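You operate a simulated robot arm through the tools that you are given. There is no shell and no other tool.

You run a simulated robot arm. Do the job below in one go: nothing can be reset, and whatever is moved stays where it is left.

JOB
Fill the tube from rack hole two at the hopper.
Fine: seat it in the blue socket, slide it under the spout, fill it four fifths full or more, slide it out and seat it in its hole again; spill hardly any.

The check looks at the end state, three seconds after you hand in, the way a careful person would. Anything else that was tipped, shoved, dropped, spilled or broken makes it a failure.

ROBOT AND FRAMES
A 7-joint arm with a two-finger parallel gripper, fixed in place. Base frame: the origin is on the floor under the middle of its stand, x ahead of it, y to its left, z up. Readings come in cm, degrees, newtons and seconds.
It reaches about 111.2 cm from its shoulder. Its first joint turns from -166.0 to 166.0 degrees. Payload 3.43 kg.
The tool frame sits at the grasp point between the pads (the TCP): z along the fingers, y along the line on which they close. The tips reach 3.4 cm beyond it. The gripper opens to 12.8 cm. The fingers are 2.4 cm wide and 1.2 cm thick; the gripper's body (4.8 by 13 cm) begins 9.6 cm behind the TCP.
Orientation is that of the tool frame in the base frame, as a unit quaternion [w, x, y, z]. With the fingers straight down and closing along the base's y, the tool's x points along the base's -x, its y along +y and its z along -z.

CONTROLS
- The arm moves only by the tool move_arm. Its argument "moves" is a list of rows, each a list of 7 numbers: the shift along the base's x, y, z in cm, then the turn, a rotation vector about the base's x, y, z in degrees, then the opening, from 0 (shut) to 1 (fully open). In form: [[tx, ty, tz, wx, wy, wz, jaw], ...]. A call has 1 to 20 rows; each row shifts and turns the commanded pose from where the row before left it. Rows are played at 5 a second. More than 5 cm and 8.6 degrees between two rows, or a gripper value outside its range, and nothing of the call is played. A pose out of reach is approached as far as the arm can. The call stops where the force on the tool passes 90 N (or 10 N more than at its start, if that is more) or the arm is blocked; 0.2 s more then pass. The fingers move at their own pace (about 15.3 cm/s each) and stop on an object; they squeeze with about 25 N. The grip force told is the motor's: it shows also when the fingers shut on nothing. Time passes only in rows, and 0.2 s behind the last, so rows that do not move let the fingers close. The reply holds the time, the measured pose of the TCP, the force on the tool along the base axes, the opening and the grip force, in the units named above and with some noise, with the torque about the TCP (base axes, N m) and any sound that the robot's microphone picked up.
- Cameras (640 x 400 px; columns grow to the right, rows downward): "scene" is fixed at [40.29, -49.42, 168.13]; the picture's right is [0.90, -0.43, 0.00], its down [-0.31, -0.66, -0.68] and it looks along [0.29, 0.62, -0.73] (base axes); focal length 306 px, centre (320, 200). "wrist" rides on the gripper at [7.6, -1.1, -16] in the tool frame; the picture's right is [0.15, 0.99, 0.00], its down [-0.88, 0.13, -0.46] and it looks along [-0.45, 0.07, 0.89] (tool axes); focal length 234 px, centre (320, 200).
- camera(camera): a new picture of that camera. The clock stands still meanwhile.
- pixel_to_xyz(camera, pixels): there is no depth. For up to 12 entries [column, row, z] of the newest picture of that camera ("zoom" is the newest enlarged one), the place [x, y] in the base frame at which the ray of that pixel passes the height z, good to about 0.3 cm, but the place of the scene camera against the robot may be out by one fixed shift of up to 1.8 cm in any direction. The clock stands still meanwhile.
- close_up(camera, box): a new picture of the part [left, top, right, bottom] of that camera's present view, enlarged. The clock stands still meanwhile.
- sign_off(): hands the job in; it is judged then, once.

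Leave the gripper open and the arm clear of the work at the hand-in unless told otherwise.

The tools are called as a command line: name --pt "numbers of a row" for each row, then --argument value for the rest, lists and objects as JSON in quotes. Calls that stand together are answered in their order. move_arm: Moves the arm, as the interface text tells. Its arguments: {"type":"object","properties":{"moves":{"type":"array","items":{"type":"array","items":{"type":"number"}}}},"required":["moves"]} The other tools are called the same way: camera (camera) takes a picture; pixel_to_xyz (camera, pixels) gives the place at which the rays of pixels pass given heights; close_up (camera, box) takes an enlarged picture of a part of a camera's view; sign_off () hands the job in.

At the start:

```text
clock: 0.0
eef_pos: [50.4, 16.98, 133.81]
ee_rot: [0.0, 0.0, 1.0, -0.001]
ft_force: [0.5, 0.1, 0.2]
torque: [0.0, 0.03, 0.0]
finger_gap: 12.77
gripper_force: 0.1
```

scene: 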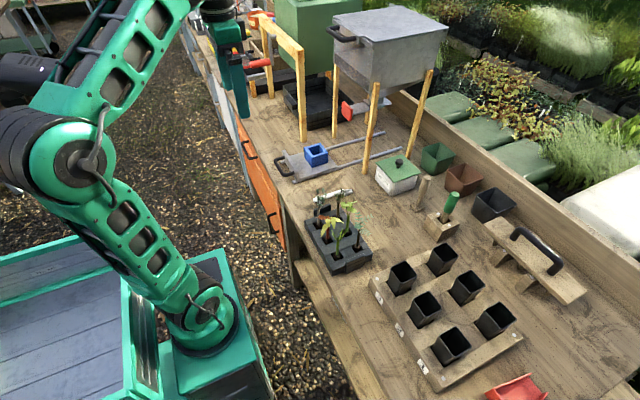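
wrist: 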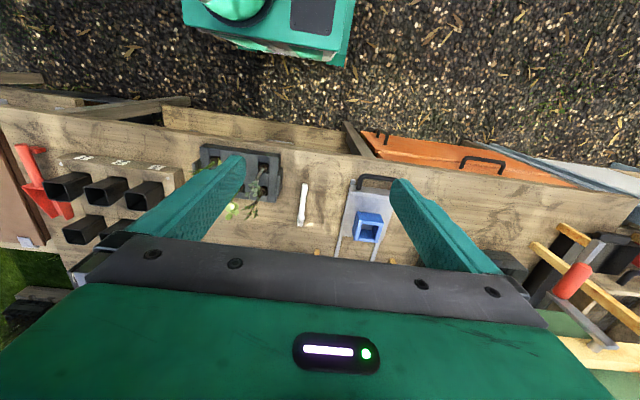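

I see a bench with a rack of black square pots or tubes (labelled at the front edge), a blue socket on a sliding tray, and a hopper on wooden legs. I'll take close-ups of the rack, the slide and the hopper first.

close_up --camera "scene" --box '[350, 220, 550, 400]'

close_up --camera "scene" --box '[250, 0, 450, 200]'

close_up --camera "scene" --box '[260, 100, 420, 200]'

close_up --camera "wrist" --box '[0, 130, 200, 255]'

close_up --camera "scene" --box '[290, 170, 410, 280]'

```text
2.22 times, centred on (450, 310) of scene
```

zoom: 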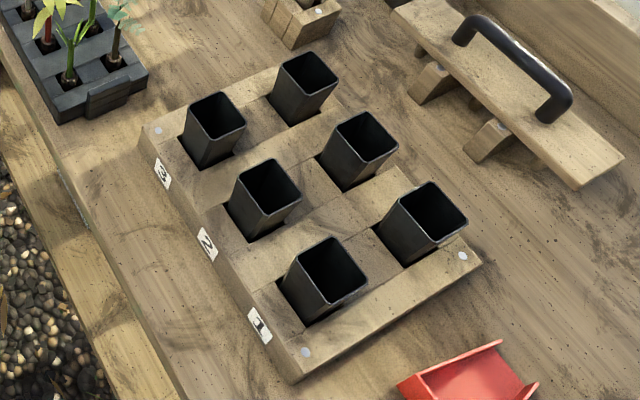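

```text
2.00 times, centred on (350, 100) of scene
```

zoom: 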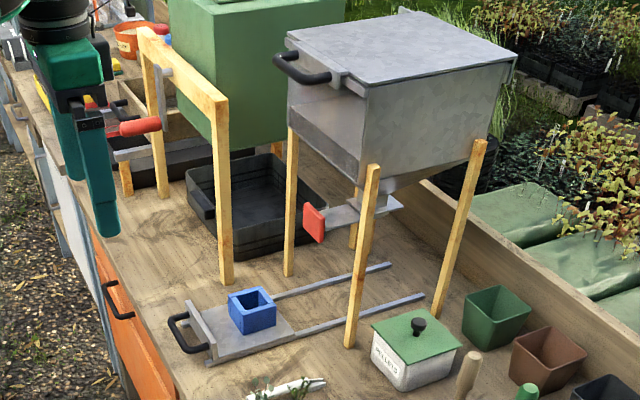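

```text
4.00 times, centred on (340, 150) of scene
```

zoom: 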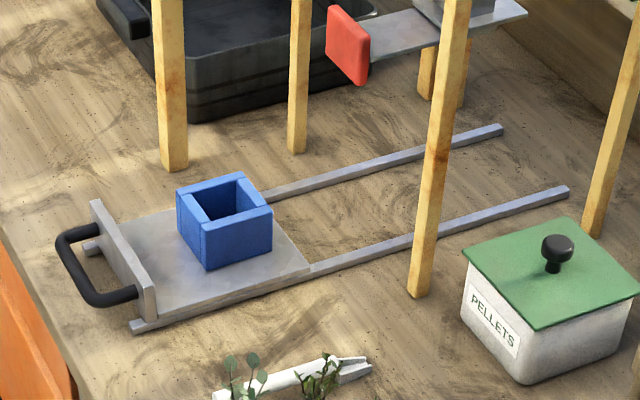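

```text
3.20 times, centred on (100, 192) of wrist
```

zoom: 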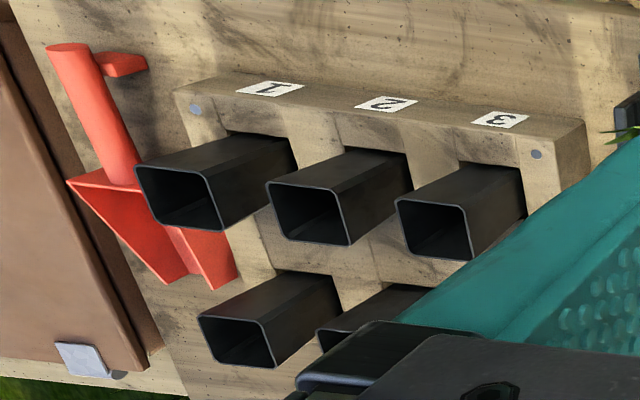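

```text
3.64 times, centred on (350, 225) of scene
```

zoom: 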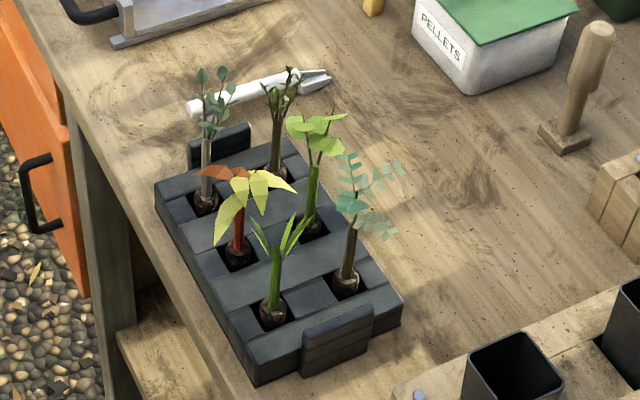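

The holes on the near side are labelled 1, 2 and 3, and the slide has a blue socket and a black handle. The hopper has a red-handled gate. I need heights, so I'll cross the two cameras' rays on the two rack screws (scene (443,378) and (377,278); wrist (61,164) and (168,178)).

pixel_to_xyz --camera "scene" --pixels '[[443.2, 378.5, 60], [443.2, 378.5, 70], [443.2, 378.5, 80], [443.2, 378.5, 90], [377, 278.5, 60], [377, 278.5, 70], [377, 278.5, 80], [377, 278.5, 90]]'

pixel_to_xyz --camera "wrist" --pixels '[[60.9, 164, 60], [60.9, 164, 70], [60.9, 164, 80], [60.9, 164, 90], [167.8, 178, 60], [167.8, 178, 70], [167.8, 178, 80], [167.8, 178, 90]]'

```text
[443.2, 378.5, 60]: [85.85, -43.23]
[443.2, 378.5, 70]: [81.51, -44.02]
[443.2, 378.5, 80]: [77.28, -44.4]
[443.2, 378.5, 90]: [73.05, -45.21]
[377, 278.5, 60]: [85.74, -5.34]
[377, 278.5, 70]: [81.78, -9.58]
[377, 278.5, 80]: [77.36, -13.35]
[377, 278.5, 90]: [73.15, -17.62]
```

```text
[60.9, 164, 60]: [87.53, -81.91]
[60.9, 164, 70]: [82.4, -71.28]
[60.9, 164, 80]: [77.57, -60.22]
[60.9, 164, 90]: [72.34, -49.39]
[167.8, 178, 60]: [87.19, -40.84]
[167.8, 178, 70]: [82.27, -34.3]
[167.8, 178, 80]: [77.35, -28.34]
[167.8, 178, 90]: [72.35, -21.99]
```

Both rays meet at about z≈94 for the rack top, with the screws near (71,-45) and (71,-19). I'll move the wrist camera high over the rack, around (73.5,-31.4), for a precise look.

move_arm --pt "2.1 -4.4 0 0 0 0 1" --pt "2.1 -4.4 0 0 0 0 1" --pt "2.1 -4.4 0 0 0 0 1" --pt "2.1 -4.4 0 0 0 0 1" --pt "2.1 -4.4 0 0 0 0 1" --pt "2.1 -4.4 0 0 0 0 1" --pt "2.1 -4.4 0 0 0 0 1" --pt "2.1 -4.4 0 0 0 0 1" --pt "2.1 -4.4 0 0 0 0 1" --pt "2.1 -4.4 0 0 0 0 1" --pt "2.1 -4.4 0 0 0 0 1" --pt "0 0 0 0 0 0 1"

camera --camera "wrist"

camera --camera "scene"

```text
clock: 0.5
eef_pos: [50.26, 10.67, 135.21]
ee_rot: [0.018, 0.012, 1.0, 0.003]
ft_force: [1.5, 37.5, -23.2]
torque: [-6.36, -1.72, -3.23]
finger_gap: 12.8
gripper_force: 0.0
stopped in row 2: the force on the tool passed its limit at 176 N (the readings are from after the stop); the commanded pose is now the measured one
```

```text
taken
```

wrist: 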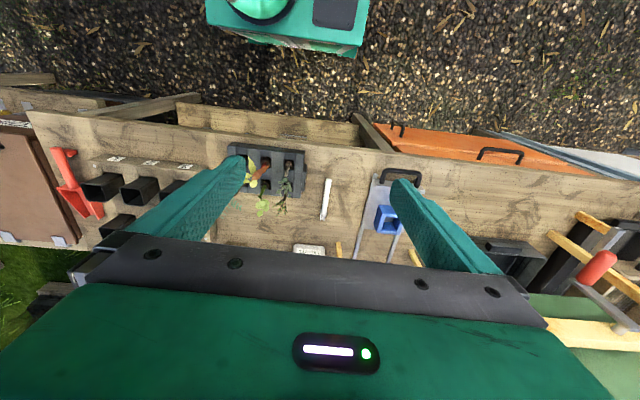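

```text
taken
```

scene: 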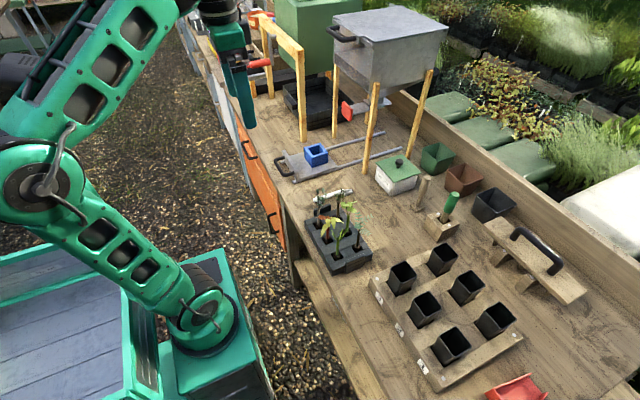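

The motion stopped early at 176 N, though I see nothing near the gripper. I'll hold still for two rows and re-read the force to see whether this is contact or a jolt.

move_arm --pt "0 0 0 0 0 0 1" --pt "0 0 0 0 0 0 1"

close_up --camera "scene" --box '[160, 0, 320, 130]'

```text
clock: 1.1
eef_pos: [50.33, 10.67, 135.06]
ee_rot: [0.017, 0.012, 1.0, 0.003]
ft_force: [9.3, 50.0, -41.9]
torque: [-8.13, -1.77, -4.05]
finger_gap: 12.81
gripper_force: 0.0
```

```text
3.08 times, centred on (240, 65) of scene
```

zoom: 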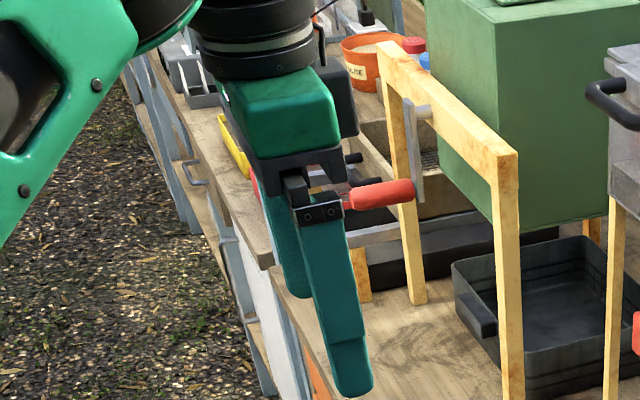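

The force persists, about 65 N. The torque puts the contact some 8 cm behind and 16 cm above the TCP, where the wrist-camera mount sits against the arm's own forearm link. I'll back off the way I came, then extend outward and lower so the wrist unfolds.

move_arm --pt "0 2 -0.5 0 0 0 1" --pt "0 2 -0.5 0 0 0 1" --pt "0 2 -0.4 0 0 0 1" --pt "0 0 0 0 0 0 1"

camera --camera "scene"

```text
clock: 2.1
eef_pos: [50.15, 16.54, 133.72]
ee_rot: [0.015, 0.01, 1.0, 0.002]
ft_force: [0.6, -0.4, 0.8]
torque: [0.01, 0.01, -0.02]
finger_gap: 12.78
gripper_force: 0.0
```

```text
taken
```

scene: 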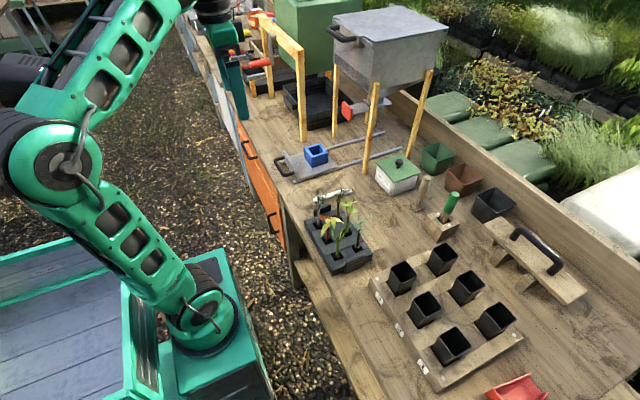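

Contact is gone, with forces back to about zero. The tool is tilted by about 1.7° and 1.1°. I'll correct that while extending outward (+x) and slightly down in small steps.

move_arm --pt "2 0 -1 0 0.9 0.6 1" --pt "2.5 0 -1 -0.2 0.8 0.55 1" --pt "3 0 -1 0 0 0 1" --pt "3 0 -1 0 0 0 1" --pt "3 0 -1 0 0 0 1" --pt "3 0 -1 0 0 0 1" --pt "3 0 -1 0 0 0 1" --pt "0 0 0 0 0 0 1"

camera --camera "scene"

camera --camera "wrist"

```text
clock: 3.9
eef_pos: [69.8, 16.71, 126.63]
ee_rot: [0.002, 0.001, 1.0, 0.001]
ft_force: [-0.6, 1.0, -0.2]
torque: [-0.02, 0.01, 0.0]
finger_gap: 12.79
gripper_force: 0.1
```

```text
taken
```

scene: 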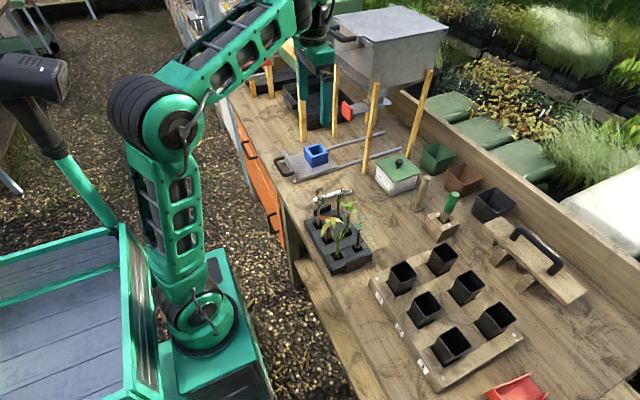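

```text
taken
```

wrist: 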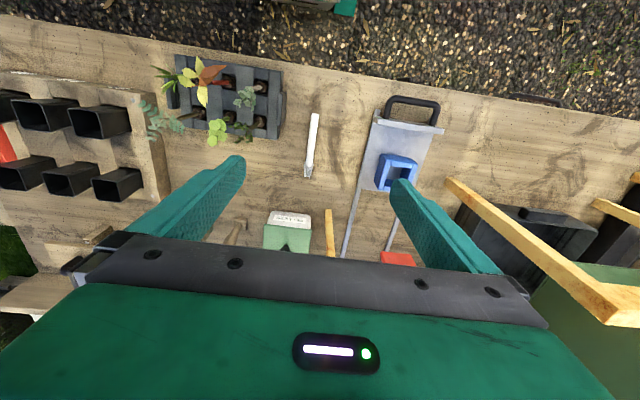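

The arm has unfolded, and I get a clear view of the slide, blue socket and rack from the wrist camera. I'll take a close-up of the slide from here, which gives one of two views for triangulation.

close_up --camera "wrist" --box '[330, 85, 458, 165]'

close_up --camera "wrist" --box '[0, 70, 200, 195]'

close_up --camera "wrist" --box '[230, 190, 430, 270]'

```text
5.00 times, centred on (394, 125) of wrist
```

zoom: 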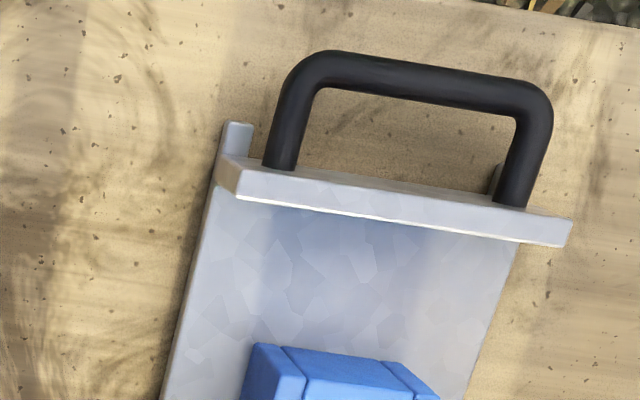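

```text
3.20 times, centred on (100, 132) of wrist
```

zoom: 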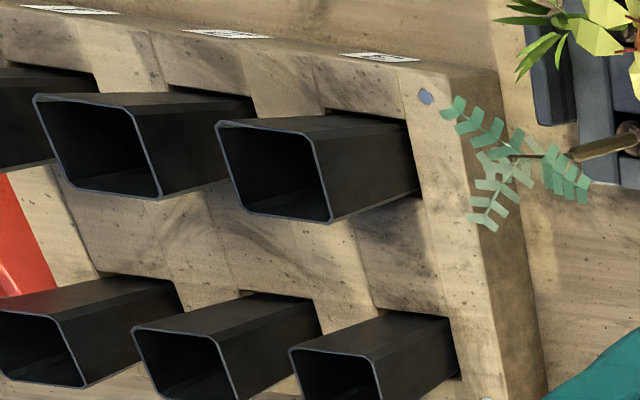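

```text
3.20 times, centred on (330, 230) of wrist
```

zoom: 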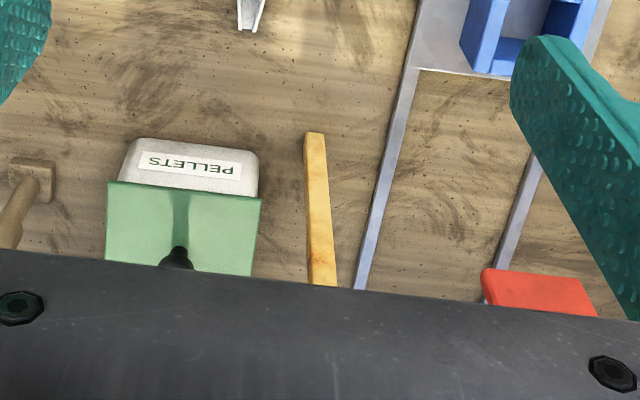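

Now I'll swing over the rack in ~4 cm steps to (73,-31) at the same height, well above all items.

move_arm --pt "0.3 -4 0 0 0 0 1" --pt "0.3 -4 0 0 0 0 1" --pt "0.3 -4 0 0 0 0 1" --pt "0.3 -4 0 0 0 0 1" --pt "0.3 -4 0 0 0 0 1" --pt "0.3 -4 0 0 0 0 1" --pt "0.3 -4 0 0 0 0 1" --pt "0.3 -4 0 0 0 0 1" --pt "0.3 -4 0 0 0 0 1" --pt "0.3 -4 0 0 0 0 1" --pt "0.3 -4 0 0 0 0 1" --pt "0.0 -3.7 0 0 0 0 1" --pt "0 0 0 0 0 0 1"

camera --camera "wrist"

camera --camera "scene"

```text
clock: 6.7
eef_pos: [72.96, -31.08, 126.66]
ee_rot: [0.001, 0.001, 1.0, 0.001]
ft_force: [-0.1, 0.8, 0.3]
torque: [-0.06, 0.0, -0.02]
finger_gap: 12.79
gripper_force: 0.0
```

```text
taken
```

wrist: 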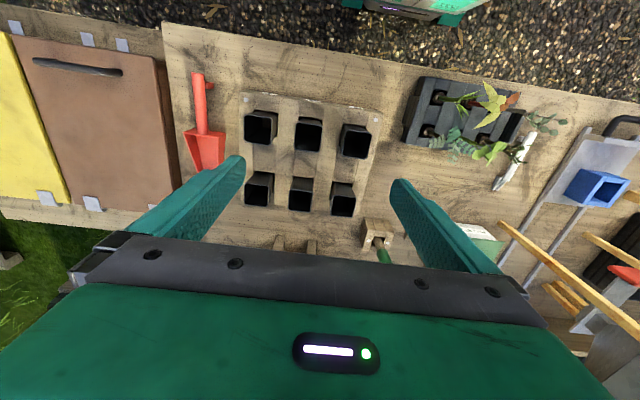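

```text
taken
```

scene: 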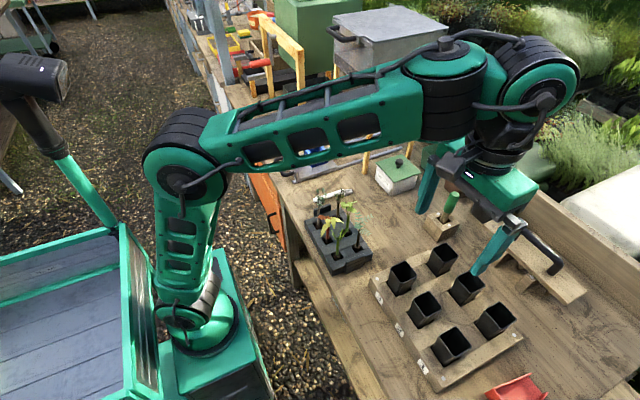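

close_up --camera "wrist" --box '[230, 85, 390, 220]'

close_up --camera "wrist" --box '[270, 100, 350, 150]'

close_up --camera "wrist" --box '[480, 100, 640, 270]'

```text
2.96 times, centred on (310, 152) of wrist
```

zoom: 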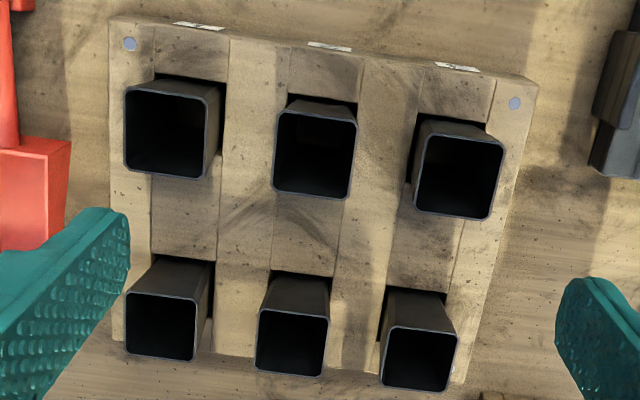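

```text
8.00 times, centred on (310, 125) of wrist
```

zoom: 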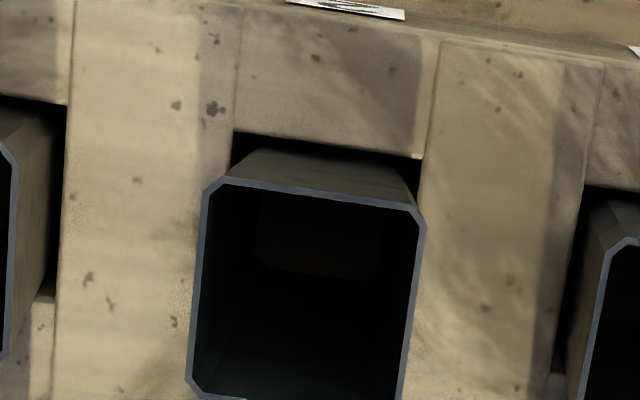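

```text
2.35 times, centred on (560, 185) of wrist
```

zoom: 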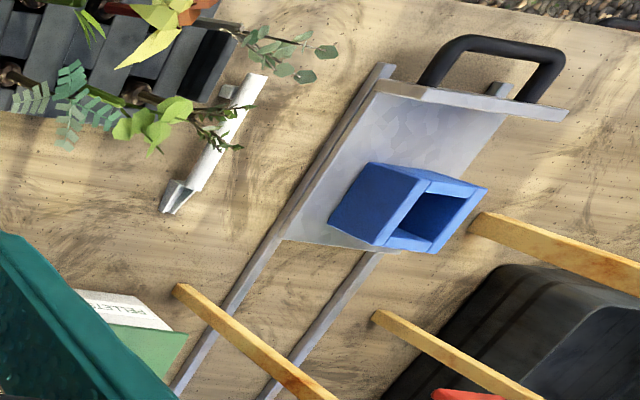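

Only the near row carries labels (1, 2, 3), so hole two is the near-row middle tube. My triangulation gives rack top z≈93.1 and tube rim z≈100. I'll check the tube-2 rim corners and neighbours with rays at those heights.

pixel_to_xyz --camera "wrist" --pixels '[[296.5, 122.9, 100], [322.5, 126.5, 100], [320.1, 151.3, 100], [294.1, 147.3, 100], [375.8, 119.3, 93.1], [245.9, 99, 93.1], [258.7, 128.4, 100], [356.6, 141.9, 100], [300.5, 201, 100]]'

close_up --camera "wrist" --box '[286, 110, 334, 160]'

```text
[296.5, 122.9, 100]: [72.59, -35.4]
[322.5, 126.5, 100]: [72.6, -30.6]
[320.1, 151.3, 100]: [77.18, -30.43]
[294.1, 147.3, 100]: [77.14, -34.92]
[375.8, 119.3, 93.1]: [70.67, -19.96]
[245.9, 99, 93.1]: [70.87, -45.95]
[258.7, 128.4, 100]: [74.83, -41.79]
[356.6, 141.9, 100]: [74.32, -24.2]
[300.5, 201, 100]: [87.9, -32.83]
```

```text
8.00 times, centred on (310, 135) of wrist
```

zoom: 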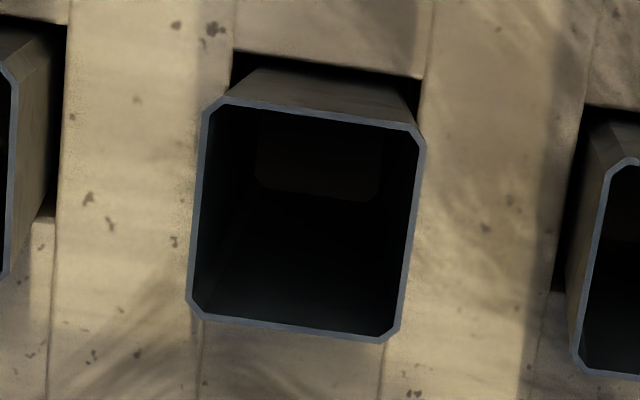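

The tube-2 rim is a ~4.6 cm square centred near (74.8,-32.8) at z≈100, slightly tapered. The neighbours are 8.8 cm away, so fingers closing along y will fit. Next I'll travel to the slide and hopper side to measure the socket, gate handle and spout, staying at x≈70 in front of the hopper.

move_arm --pt "-0.2 4.1 0 0 0 0 1" --pt "-0.2 4.1 0 0 0 0 1" --pt "-0.2 4.1 0 0 0 0 1" --pt "-0.2 4.1 0 0 0 0 1" --pt "-0.2 4.1 0 0 0 0 1" --pt "-0.2 4.1 0 0 0 0 1" --pt "-0.2 4.1 0 0 0 0 1" --pt "-0.2 4.1 0 0 0 0 1" --pt "-0.2 4.1 0 0 0 0 1" --pt "-0.2 4.1 0 0 0 0 1" --pt "-0.2 4.1 0 0 0 0 1" --pt "-0.2 4.1 0 0 0 0 1" --pt "-0.2 4.1 0 0 0 0 1" --pt "-0.2 4.1 0 0 0 0 1" --pt "0 0 0 0 0 0 1"

camera --camera "wrist"

camera --camera "scene"

```text
clock: 9.9
eef_pos: [70.16, 26.27, 126.53]
ee_rot: [0.001, 0.001, 1.0, 0.001]
ft_force: [0.1, -0.5, -0.4]
torque: [0.0, 0.01, 0.04]
finger_gap: 12.8
gripper_force: 0.1
```

```text
taken
```

wrist: 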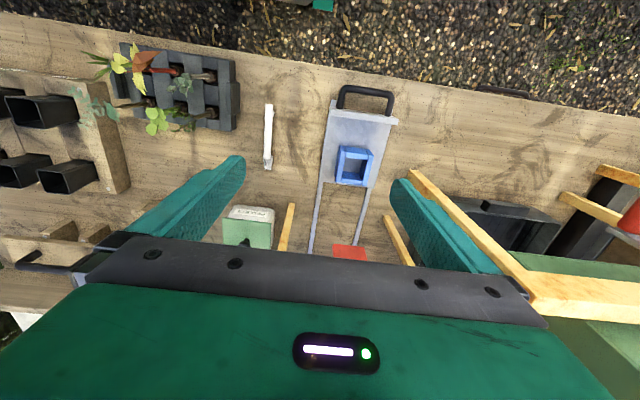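

```text
taken
```

scene: 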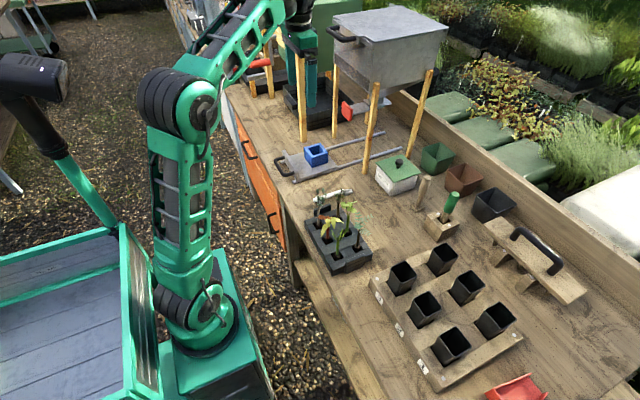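

close_up --camera "wrist" --box '[300, 75, 428, 155]'

close_up --camera "wrist" --box '[320, 135, 390, 195]'

close_up --camera "wrist" --box '[270, 180, 430, 280]'

```text
5.00 times, centred on (364, 115) of wrist
```

zoom: 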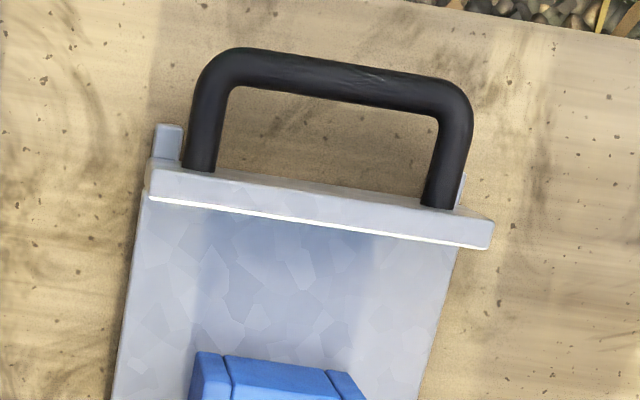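

```text
6.67 times, centred on (355, 165) of wrist
```

zoom: 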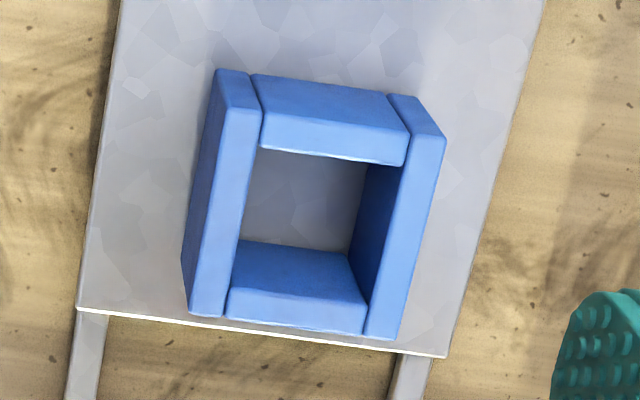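

```text
4.00 times, centred on (350, 230) of wrist
```

zoom: 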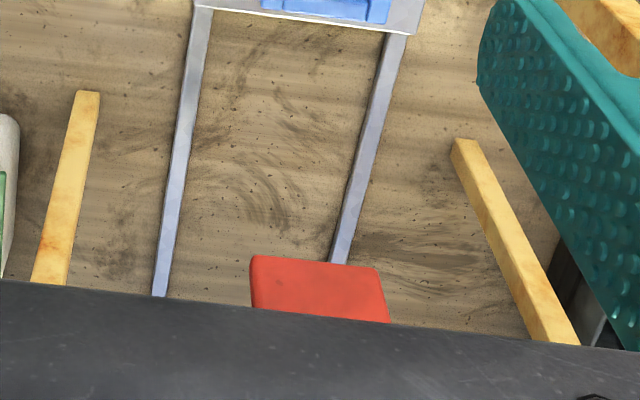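

The slide view is clear: the blue socket's inner opening corners are at about (346,158), (367,160), (362,180) and (342,178), and the red gate handle is at (347,252). I'll convert these using the triangulated heights.

pixel_to_xyz --camera "wrist" --pixels '[[345.7, 157.5, 94.8], [367.4, 160.0, 94.8], [362.0, 180.3, 94.8], [341.7, 178.0, 94.8], [340.3, 151.05, 94.8], [373.7, 155.5, 94.8], [367.0, 185.7, 94.8], [335.5, 181.9, 94.8], [292, 203, 89], [463.5, 215, 89], [314, 254, 90]]'

pixel_to_xyz --camera "scene" --pixels '[[347, 108, 110], [347, 108, 113], [347, 108, 116], [316, 146, 94.8], [365, 172, 89], [333, 137, 89], [414, 156, 89]]'

close_up --camera "scene" --box '[320, 60, 440, 180]'

```text
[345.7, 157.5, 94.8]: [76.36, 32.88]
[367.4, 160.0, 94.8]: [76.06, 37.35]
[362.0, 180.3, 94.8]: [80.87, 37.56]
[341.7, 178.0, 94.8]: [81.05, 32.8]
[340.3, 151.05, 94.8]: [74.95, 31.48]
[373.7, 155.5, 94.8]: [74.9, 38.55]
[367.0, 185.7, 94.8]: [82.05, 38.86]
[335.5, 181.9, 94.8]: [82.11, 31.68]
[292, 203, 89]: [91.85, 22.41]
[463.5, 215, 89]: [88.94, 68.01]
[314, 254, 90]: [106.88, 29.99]
```

```text
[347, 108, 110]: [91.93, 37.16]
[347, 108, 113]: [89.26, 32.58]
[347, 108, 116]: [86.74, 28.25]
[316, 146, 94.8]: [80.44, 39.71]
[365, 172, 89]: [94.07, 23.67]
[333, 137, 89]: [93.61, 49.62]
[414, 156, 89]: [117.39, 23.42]
```

```text
3.33 times, centred on (380, 120) of scene
```

zoom: 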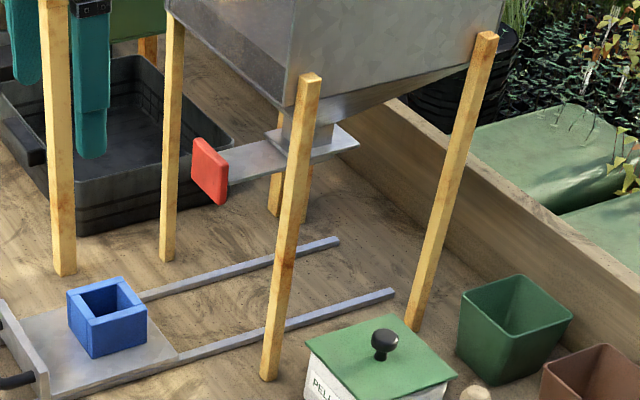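

The socket opening is centred at about (78.5,35.1), 4.7×4.6 cm, top z≈94.8. The gate handle must be near (87,33,113), under and in front of the hopper. For sliding and gate work I need the tool tilted forward, so I'll tilt 48° (fingers forward and down) and lower in front of the hopper to inspect the gate, spout and slide handle.

move_arm --pt "-0.5 1 -2 0 -8 0 1" --pt "-0.5 1 -2 0 -8 0 1" --pt "-0.5 1 -2 0 -8 0 1" --pt "-0.5 1 -2 0 -8 0 1" --pt "-0.5 1 -2 0 -8 0 1" --pt "-0.5 1 -2 0 -8 0 1" --pt "0 0 0 0 0 0 1"

camera --camera "wrist"

camera --camera "scene"

```text
clock: 11.5
eef_pos: [67.17, 32.29, 114.67]
ee_rot: [0.408, -0.001, 0.913, 0.002]
ft_force: [-1.2, 1.4, 0.7]
torque: [-0.01, -0.01, -0.03]
finger_gap: 12.8
gripper_force: 0.0
```

```text
taken
```

wrist: 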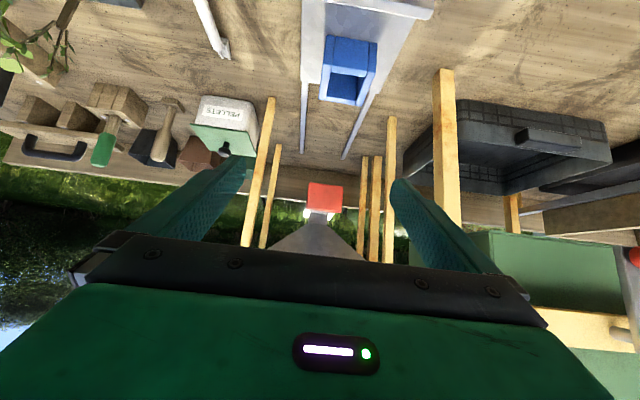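

```text
taken
```

scene: 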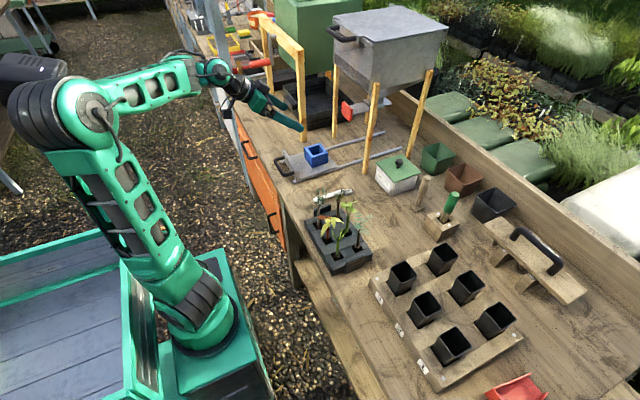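

The tilt went well. Now I see the red gate handle at (325,197), the cone of the hopper behind it, and the legs. I'll zoom in on them.

close_up --camera "wrist" --box '[230, 130, 410, 260]'

close_up --camera "wrist" --box '[280, 170, 370, 230]'

close_up --camera "wrist" --box '[270, 0, 450, 120]'

```text
3.08 times, centred on (320, 195) of wrist
```

zoom: 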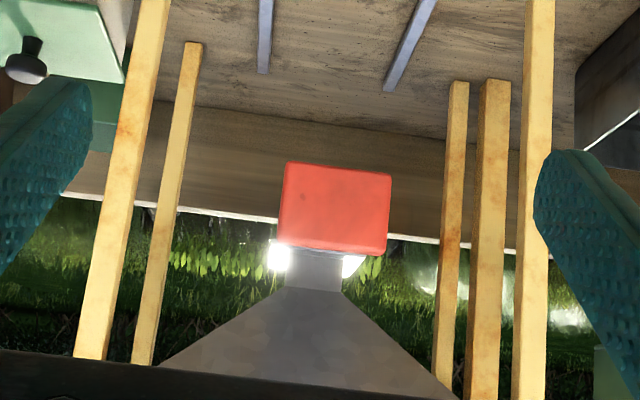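

```text
6.67 times, centred on (325, 200) of wrist
```

zoom: 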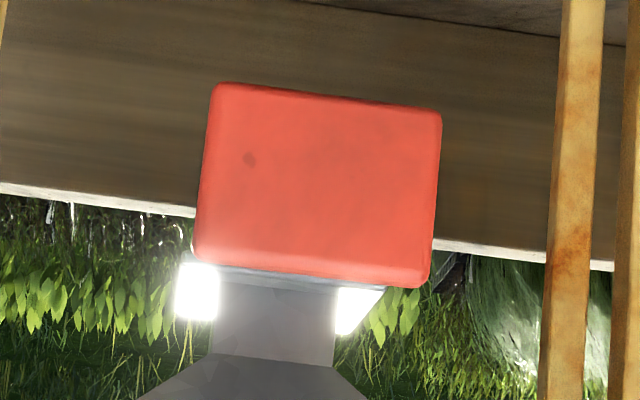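

```text
3.33 times, centred on (360, 60) of wrist
```

zoom: 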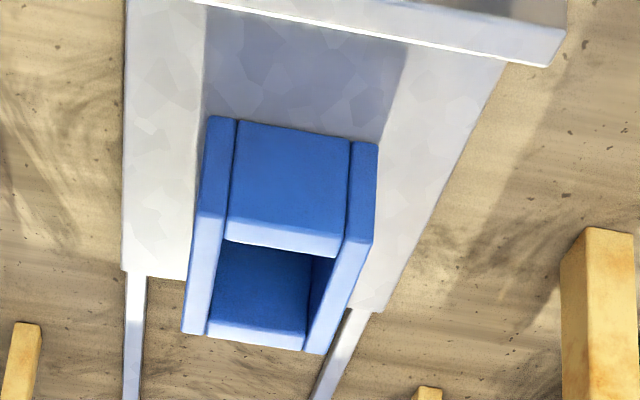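

I can see the plate-shaped red handle, the gate plate behind it, the hopper neck and both rail ends at (301,153) and (343,159). I'll convert these points at their estimated heights.

pixel_to_xyz --camera "wrist" --pixels '[[309, 182.5, 106], [343.3, 186.8, 106], [341.5, 213, 110.8], [306.3, 208.6, 110.8], [301.5, 153.4, 90], [342.7, 159.3, 90], [328.7, 220.2, 109], [303.7, 218, 109], [397.5, 108, 89], [273, 97, 89], [443, 70, 89], [280, 145, 89]]'

```text
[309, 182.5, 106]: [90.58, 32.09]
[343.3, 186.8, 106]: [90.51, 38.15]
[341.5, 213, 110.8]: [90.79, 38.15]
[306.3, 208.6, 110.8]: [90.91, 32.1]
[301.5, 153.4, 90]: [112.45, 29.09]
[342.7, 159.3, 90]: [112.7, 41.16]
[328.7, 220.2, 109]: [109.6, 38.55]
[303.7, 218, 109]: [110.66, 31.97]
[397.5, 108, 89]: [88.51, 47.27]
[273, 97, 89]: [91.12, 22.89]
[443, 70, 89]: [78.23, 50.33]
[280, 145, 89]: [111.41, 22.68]
```

The measurements agree:
- **Gate handle:** x≈90.7, y 32.1–38.1, z 106–111.
- **Slide rails:** end at x≈112.5.
- **Hopper:** centred at y≈35, x≈102.

The plan is to pick tube 2 with the tool tilted 25° forward, which keeps the wrist clear of the hopper. The tube stays upright because the fingers close along y. First I'll rise, reduce the tilt and travel over the rack at z≈123.

move_arm --pt "0 0 3 0 7.7 0 1" --pt "0 0 3 0 7.7 0 1" --pt "0 -1 2.6 0 7.8 0 1" --pt "0.4 -4 0 0 0 0 1" --pt "0.4 -4 0 0 0 0 1" --pt "0.4 -4 0 0 0 0 1" --pt "0.4 -4 0 0 0 0 1" --pt "0.4 -4 0 0 0 0 1" --pt "0.4 -4 0 0 0 0 1" --pt "0.4 -4 0 0 0 0 1" --pt "0.4 -4 0 0 0 0 1" --pt "0.4 -4 0 0 0 0 1" --pt "0.4 -4 0 0 0 0 1" --pt "0.4 -4 0 0 0 0 1" --pt "0.4 -4 0 0 0 0 1" --pt "0.4 -4 0 0 0 0 1" --pt "0.4 -4 0 0 0 0 1" --pt "0.4 -4 0 0 0 0 1" --pt "0.4 -4 0 0 0 0 1"

camera --camera "wrist"

camera --camera "scene"

```text
clock: 15.5
eef_pos: [73.7, -32.76, 123.37]
ee_rot: [0.216, 0.001, 0.976, 0.002]
ft_force: [-0.3, 0.2, 1.2]
torque: [-0.07, -0.05, -0.06]
finger_gap: 12.83
gripper_force: 0.0
```

```text
taken
```

wrist: 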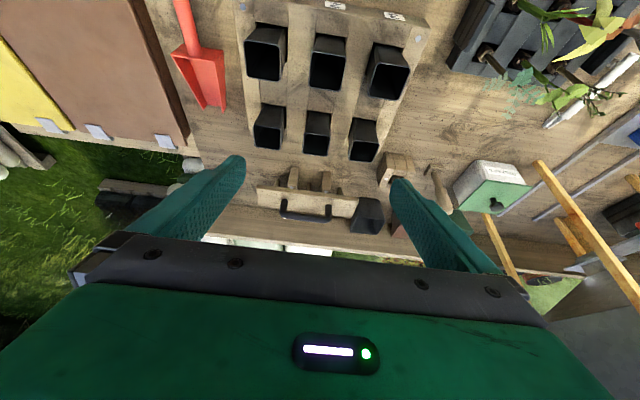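

```text
taken
```

scene: 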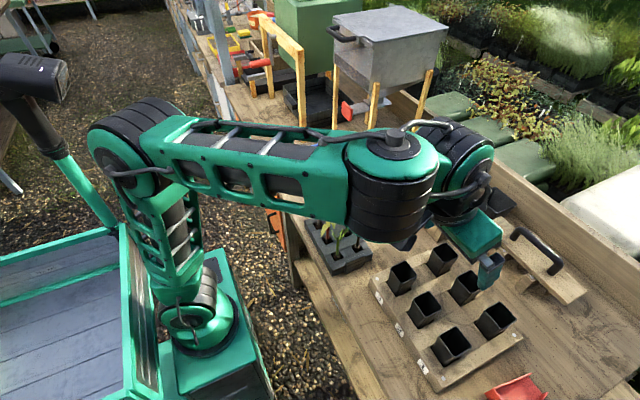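

Tilt is exactly 25°. Tube 2 appears at about (328,62). I'll zoom in to pin its rim at z=100.

close_up --camera "wrist" --box '[288, 30, 368, 95]'

```text
6.15 times, centred on (328, 62) of wrist
```

zoom: 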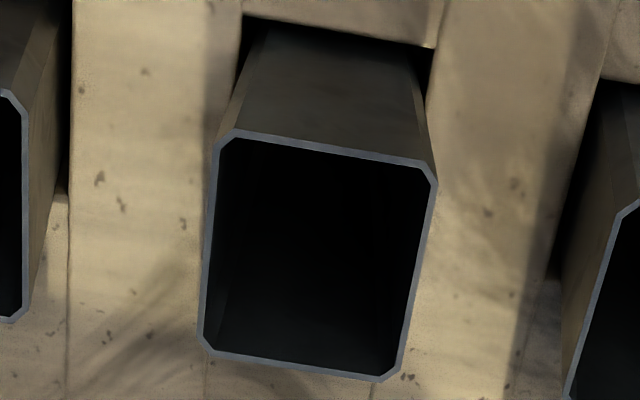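

pixel_to_xyz --camera "zoom" --pixels '[[207, 243, 100], [418, 278, 100], [328, 148, 100], [296, 366, 100], [214, 143, 100], [437, 178, 100], [391, 380, 100], [200, 344, 100], [245, 15, 93.1], [432, 47, 93.1]]'

```text
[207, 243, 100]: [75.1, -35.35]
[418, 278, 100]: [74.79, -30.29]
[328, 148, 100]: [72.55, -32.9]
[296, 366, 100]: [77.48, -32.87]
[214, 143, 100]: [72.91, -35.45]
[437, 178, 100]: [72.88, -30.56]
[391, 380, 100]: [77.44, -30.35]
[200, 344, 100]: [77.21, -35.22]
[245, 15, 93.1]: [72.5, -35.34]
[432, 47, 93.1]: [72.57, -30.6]
```

The rim centre is (75.0,-32.85), about 5.0 cm wide, with 3.8 cm gaps to the neighbours. I'll set the opening to 7.7 cm (0.6) and descend to z≈104 first, then check alignment.

move_arm --pt "0.3 0 -2 0 0 0 0.6" --pt "0.5 -0.05 -4 0 0 0 0.6" --pt "0.5 -0.04 -4 0 0 0 0.6" --pt "0 0 -4 0 0 0 0.6" --pt "0 0 -3 0 0 0 0.6" --pt "0 0 -2 0 0 0 0.6" --pt "0 0 0 0 0 0 0.6"

camera --camera "wrist"

close_up --camera "scene" --box '[370, 200, 530, 330]'

```text
clock: 17.1
eef_pos: [74.85, -32.82, 104.29]
ee_rot: [0.216, 0.0, 0.976, 0.0]
ft_force: [0.2, 0.0, -0.5]
torque: [-0.01, -0.02, 0.0]
finger_gap: 7.66
gripper_force: 0.0
```

```text
taken
```

wrist: 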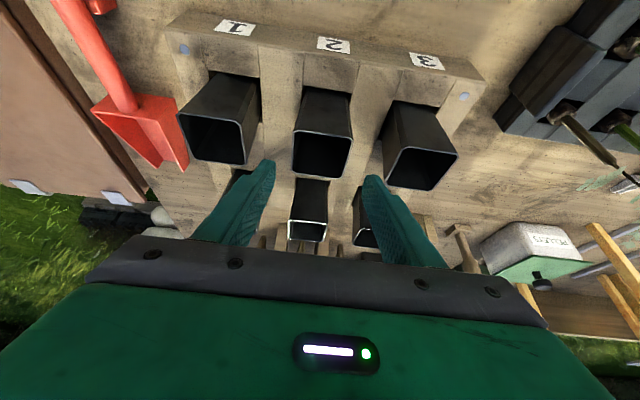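

```text
3.08 times, centred on (450, 265) of scene
```

zoom: 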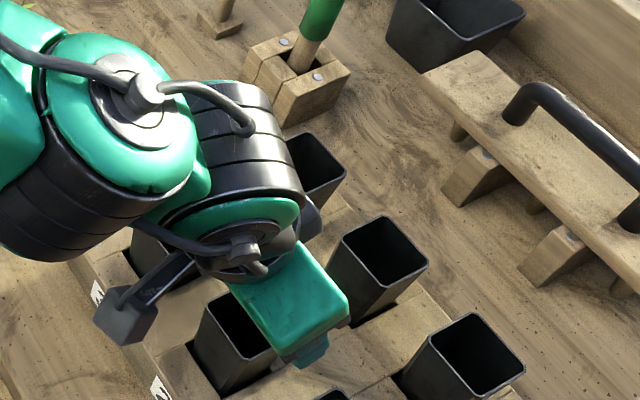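

The tube labelled 2 lies between the fingertips, with its rim at columns 293–352. I'll check the rim's place from this closer view before the last descent.

close_up --camera "wrist" --box '[240, 80, 400, 200]'

```text
3.33 times, centred on (320, 140) of wrist
```

zoom: 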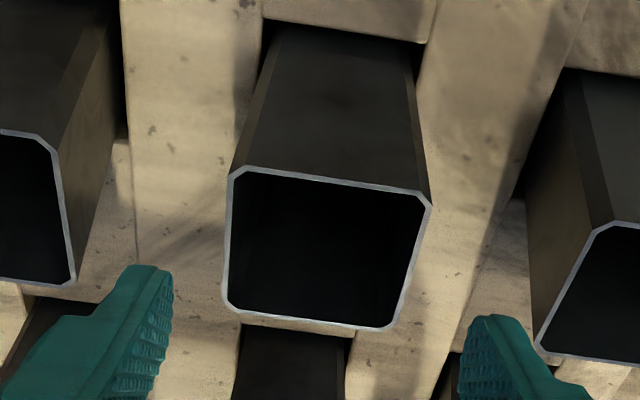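

pixel_to_xyz --camera "zoom" --pixels '[[226, 240, 100], [414, 265, 100], [338, 178, 100], [303, 322, 100], [228, 172, 100], [432, 203, 100], [393, 330, 100], [223, 305, 100]]'

```text
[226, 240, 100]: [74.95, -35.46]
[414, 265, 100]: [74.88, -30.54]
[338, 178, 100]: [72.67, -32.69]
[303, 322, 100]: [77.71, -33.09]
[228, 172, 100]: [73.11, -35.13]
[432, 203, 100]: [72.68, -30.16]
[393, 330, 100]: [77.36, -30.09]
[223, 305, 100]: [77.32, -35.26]
```

The centre is confirmed at (75.1,-32.9) with rim z≈100. I'll descend to TCP z≈97.6 and then close the fingers on the tube.

move_arm --pt "0.1 -0.05 -2.5 0 0 0 0.6" --pt "0.1 0 -2.2 0 0 0 0.6" --pt "0.05 0 -2 0 0 0 0.6" --pt "0 0 0 0 0 0 0.6"

camera --camera "wrist"

```text
clock: 18.1
eef_pos: [75.2, -32.86, 97.44]
ee_rot: [0.217, 0.0, 0.976, 0.002]
ft_force: [0.2, 0.5, 0.1]
torque: [0.0, 0.01, 0.04]
finger_gap: 7.7
gripper_force: 0.0
```

```text
taken
```

wrist: 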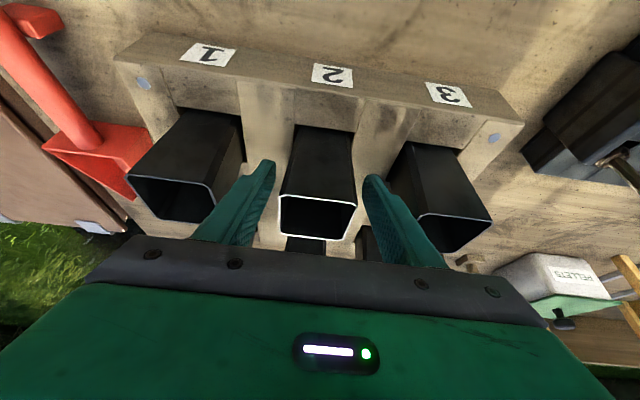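

The fingers straddle tube 2 without contact. Now I'll close and hold for a moment.

move_arm --pt "0 0 0 0 0 0 0.4" --pt "0 0 0 0 0 0 0.2" --pt "0 0 0 0 0 0 0.2" --pt "0 0 0 0 0 0 0.2"

camera --camera "wrist"

```text
clock: 19.1
eef_pos: [75.17, -32.76, 97.59]
ee_rot: [0.217, 0.0, 0.976, 0.001]
ft_force: [-0.5, 0.2, 0.1]
torque: [0.0, 0.02, 0.02]
finger_gap: 4.88
gripper_force: 24.7
```

```text
taken
```

wrist: 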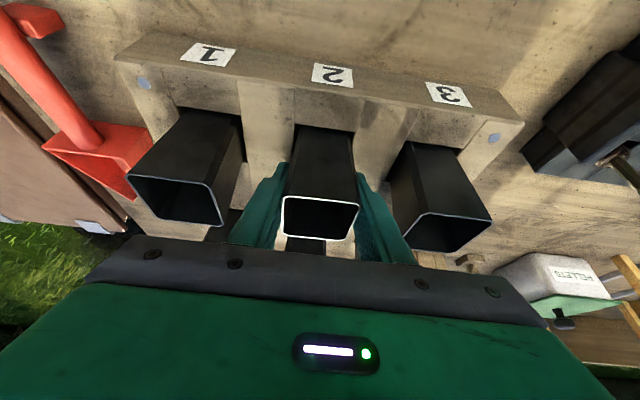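

The gap stopped at 4.88 cm with a 25 N grip. I'll lift straight up, slowly at first.

move_arm --pt "0 0 0.8 0 0 0 0.2" --pt "0 0 1.2 0 0 0 0.2" --pt "0 0 2 0 0 0 0.2" --pt "0 0 2.5 0 0 0 0.2" --pt "0 0 3 0 0 0 0.2" --pt "0 0 3 0 0 0 0.2" --pt "0 0 3 0 0 0 0.2" --pt "0 0 0 0 0 0 0.2"

camera --camera "wrist"

camera --camera "scene"

```text
clock: 20.9
eef_pos: [75.21, -32.78, 113.15]
ee_rot: [0.216, 0.0, 0.976, 0.0]
ft_force: [-0.1, 0.3, 0.1]
torque: [0.07, 0.02, 0.0]
finger_gap: 4.88
gripper_force: 25.2
```

```text
taken
```

wrist: 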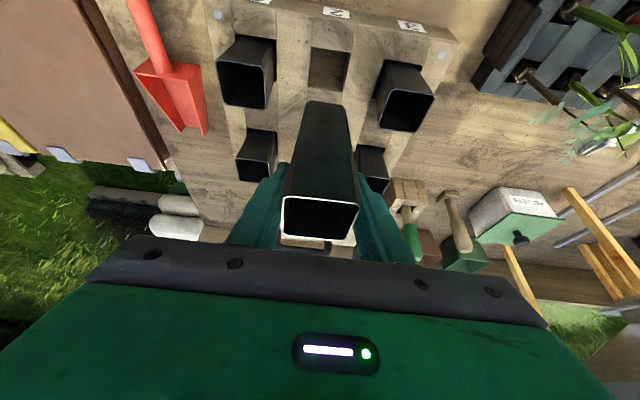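

```text
taken
```

scene: 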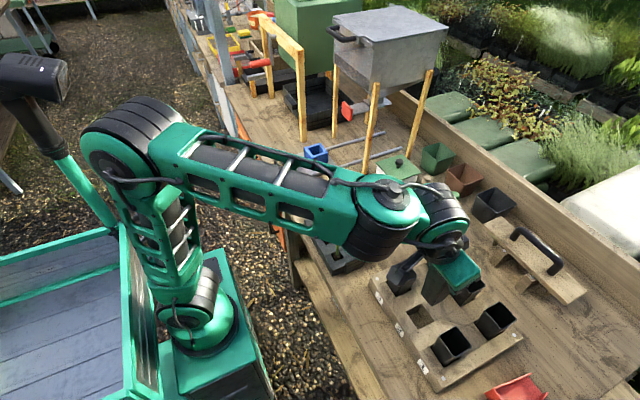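

Tube 2 is out, and I see its empty hole between 1 and 3. By my estimate the tube is about 11.3 cm long. I'll rise to z≈125 and carry it over the plants to above the socket at (78.5,35.1).

move_arm --pt "0 0 4 0 0 0 0.2" --pt "0 0 4 0 0 0 0.2" --pt "0 0 4 0 0 0 0.2" --pt "0.19 3 0 0 0 0 0.2" --pt "0.19 4 0 0 0 0 0.2" --pt "0.19 4 0 0 0 0 0.2" --pt "0.19 4 0 0 0 0 0.2" --pt "0.19 4 0 0 0 0 0.2" --pt "0.19 4 0 0 0 0 0.2" --pt "0.19 4 0 0 0 0 0.2" --pt "0.19 4 0 0 0 0 0.2" --pt "0.19 4 0 0 0 0 0.2" --pt "0.19 4 0 0 0 0 0.2" --pt "0.19 4 0 0 0 0 0.2" --pt "0.19 4 0 0 0 0 0.2" --pt "0.19 4 0 0 0 0 0.2" --pt "0.19 4 0 0 0 0 0.2" --pt "0.19 4 0 0 0 0 0.2" --pt "0.19 3.5 0 0 0 0 0.2" --pt "0.19 3 0 0 0 0 0.2"

camera --camera "wrist"

camera --camera "scene"

```text
clock: 25.1
eef_pos: [78.35, 32.54, 125.04]
ee_rot: [0.216, 0.001, 0.976, 0.001]
ft_force: [0.4, -0.7, 0.5]
torque: [0.05, 0.07, 0.01]
finger_gap: 4.9
gripper_force: 25.1
```

```text
taken
```

wrist: 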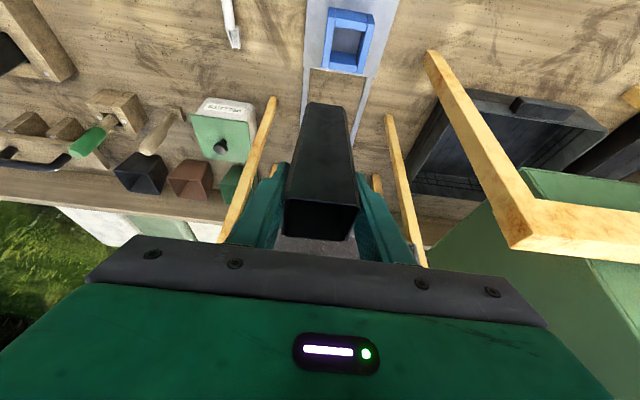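

```text
taken
```

scene: 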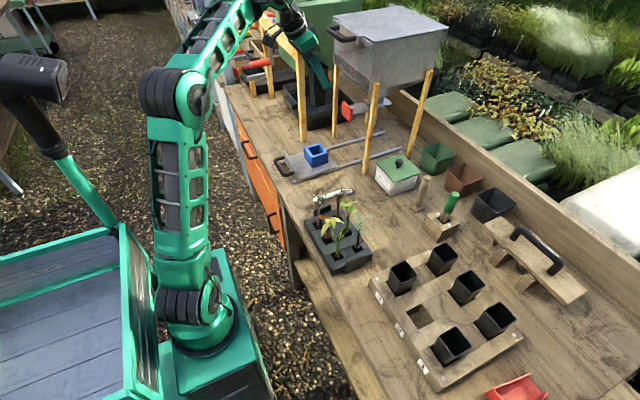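

The tube is now near the socket and held upright. I'll zoom in to measure the socket opening again from here, and the tube's own position.

close_up --camera "wrist" --box '[300, 0, 400, 80]'

close_up --camera "wrist" --box '[260, 90, 400, 250]'

```text
5.00 times, centred on (350, 40) of wrist
```

zoom: 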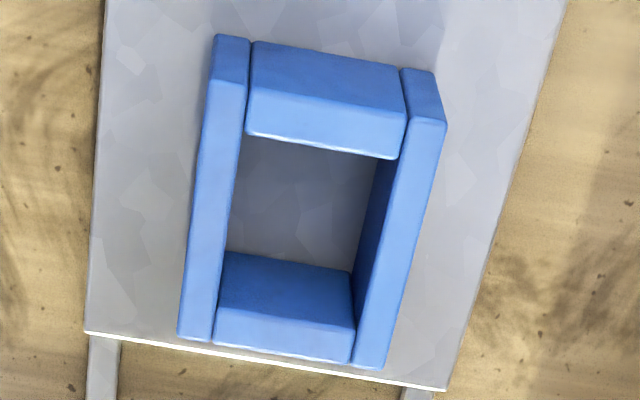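

```text
2.50 times, centred on (330, 170) of wrist
```

zoom: 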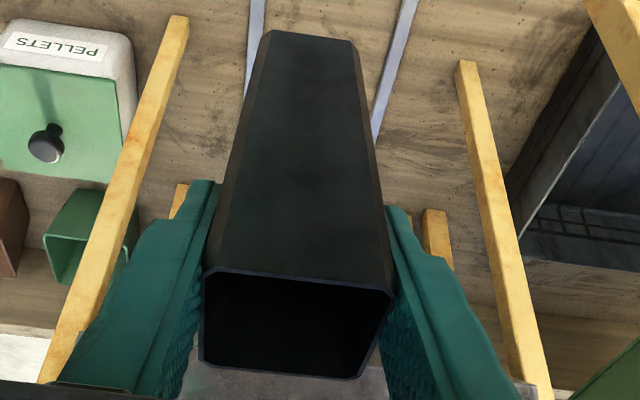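

pixel_to_xyz --camera "wrist" --pixels '[[335.2, 27.0, 94.8], [365, 31.6, 94.8], [356.6, 66, 94.8], [328.8, 62.4, 94.8], [331, 50.4, 90.3], [356, 54.4, 90.3], [303, 66.4, 90.3], [375.4, 77.6, 90.3], [312, 272, 127.4], [342, 284, 127.4]]'

pixel_to_xyz --camera "zoom" --pixels '[[203, 320, 127.4], [376, 335, 127.4], [300, 275, 127.4], [280, 372, 127.4], [272, 32, 116.3], [350, 42, 116.3]]'

```text
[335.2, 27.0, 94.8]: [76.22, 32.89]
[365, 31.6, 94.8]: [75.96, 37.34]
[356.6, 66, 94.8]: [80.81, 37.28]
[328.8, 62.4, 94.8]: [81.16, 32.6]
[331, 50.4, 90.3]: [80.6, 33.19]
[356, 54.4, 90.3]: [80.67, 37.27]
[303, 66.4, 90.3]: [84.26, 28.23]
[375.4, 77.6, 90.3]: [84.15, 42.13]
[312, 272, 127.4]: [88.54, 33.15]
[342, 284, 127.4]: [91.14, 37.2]
```

```text
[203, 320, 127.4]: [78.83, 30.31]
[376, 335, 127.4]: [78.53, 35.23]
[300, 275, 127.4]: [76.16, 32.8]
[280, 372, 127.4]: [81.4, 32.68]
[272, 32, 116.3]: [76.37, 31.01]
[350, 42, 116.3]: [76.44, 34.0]
```

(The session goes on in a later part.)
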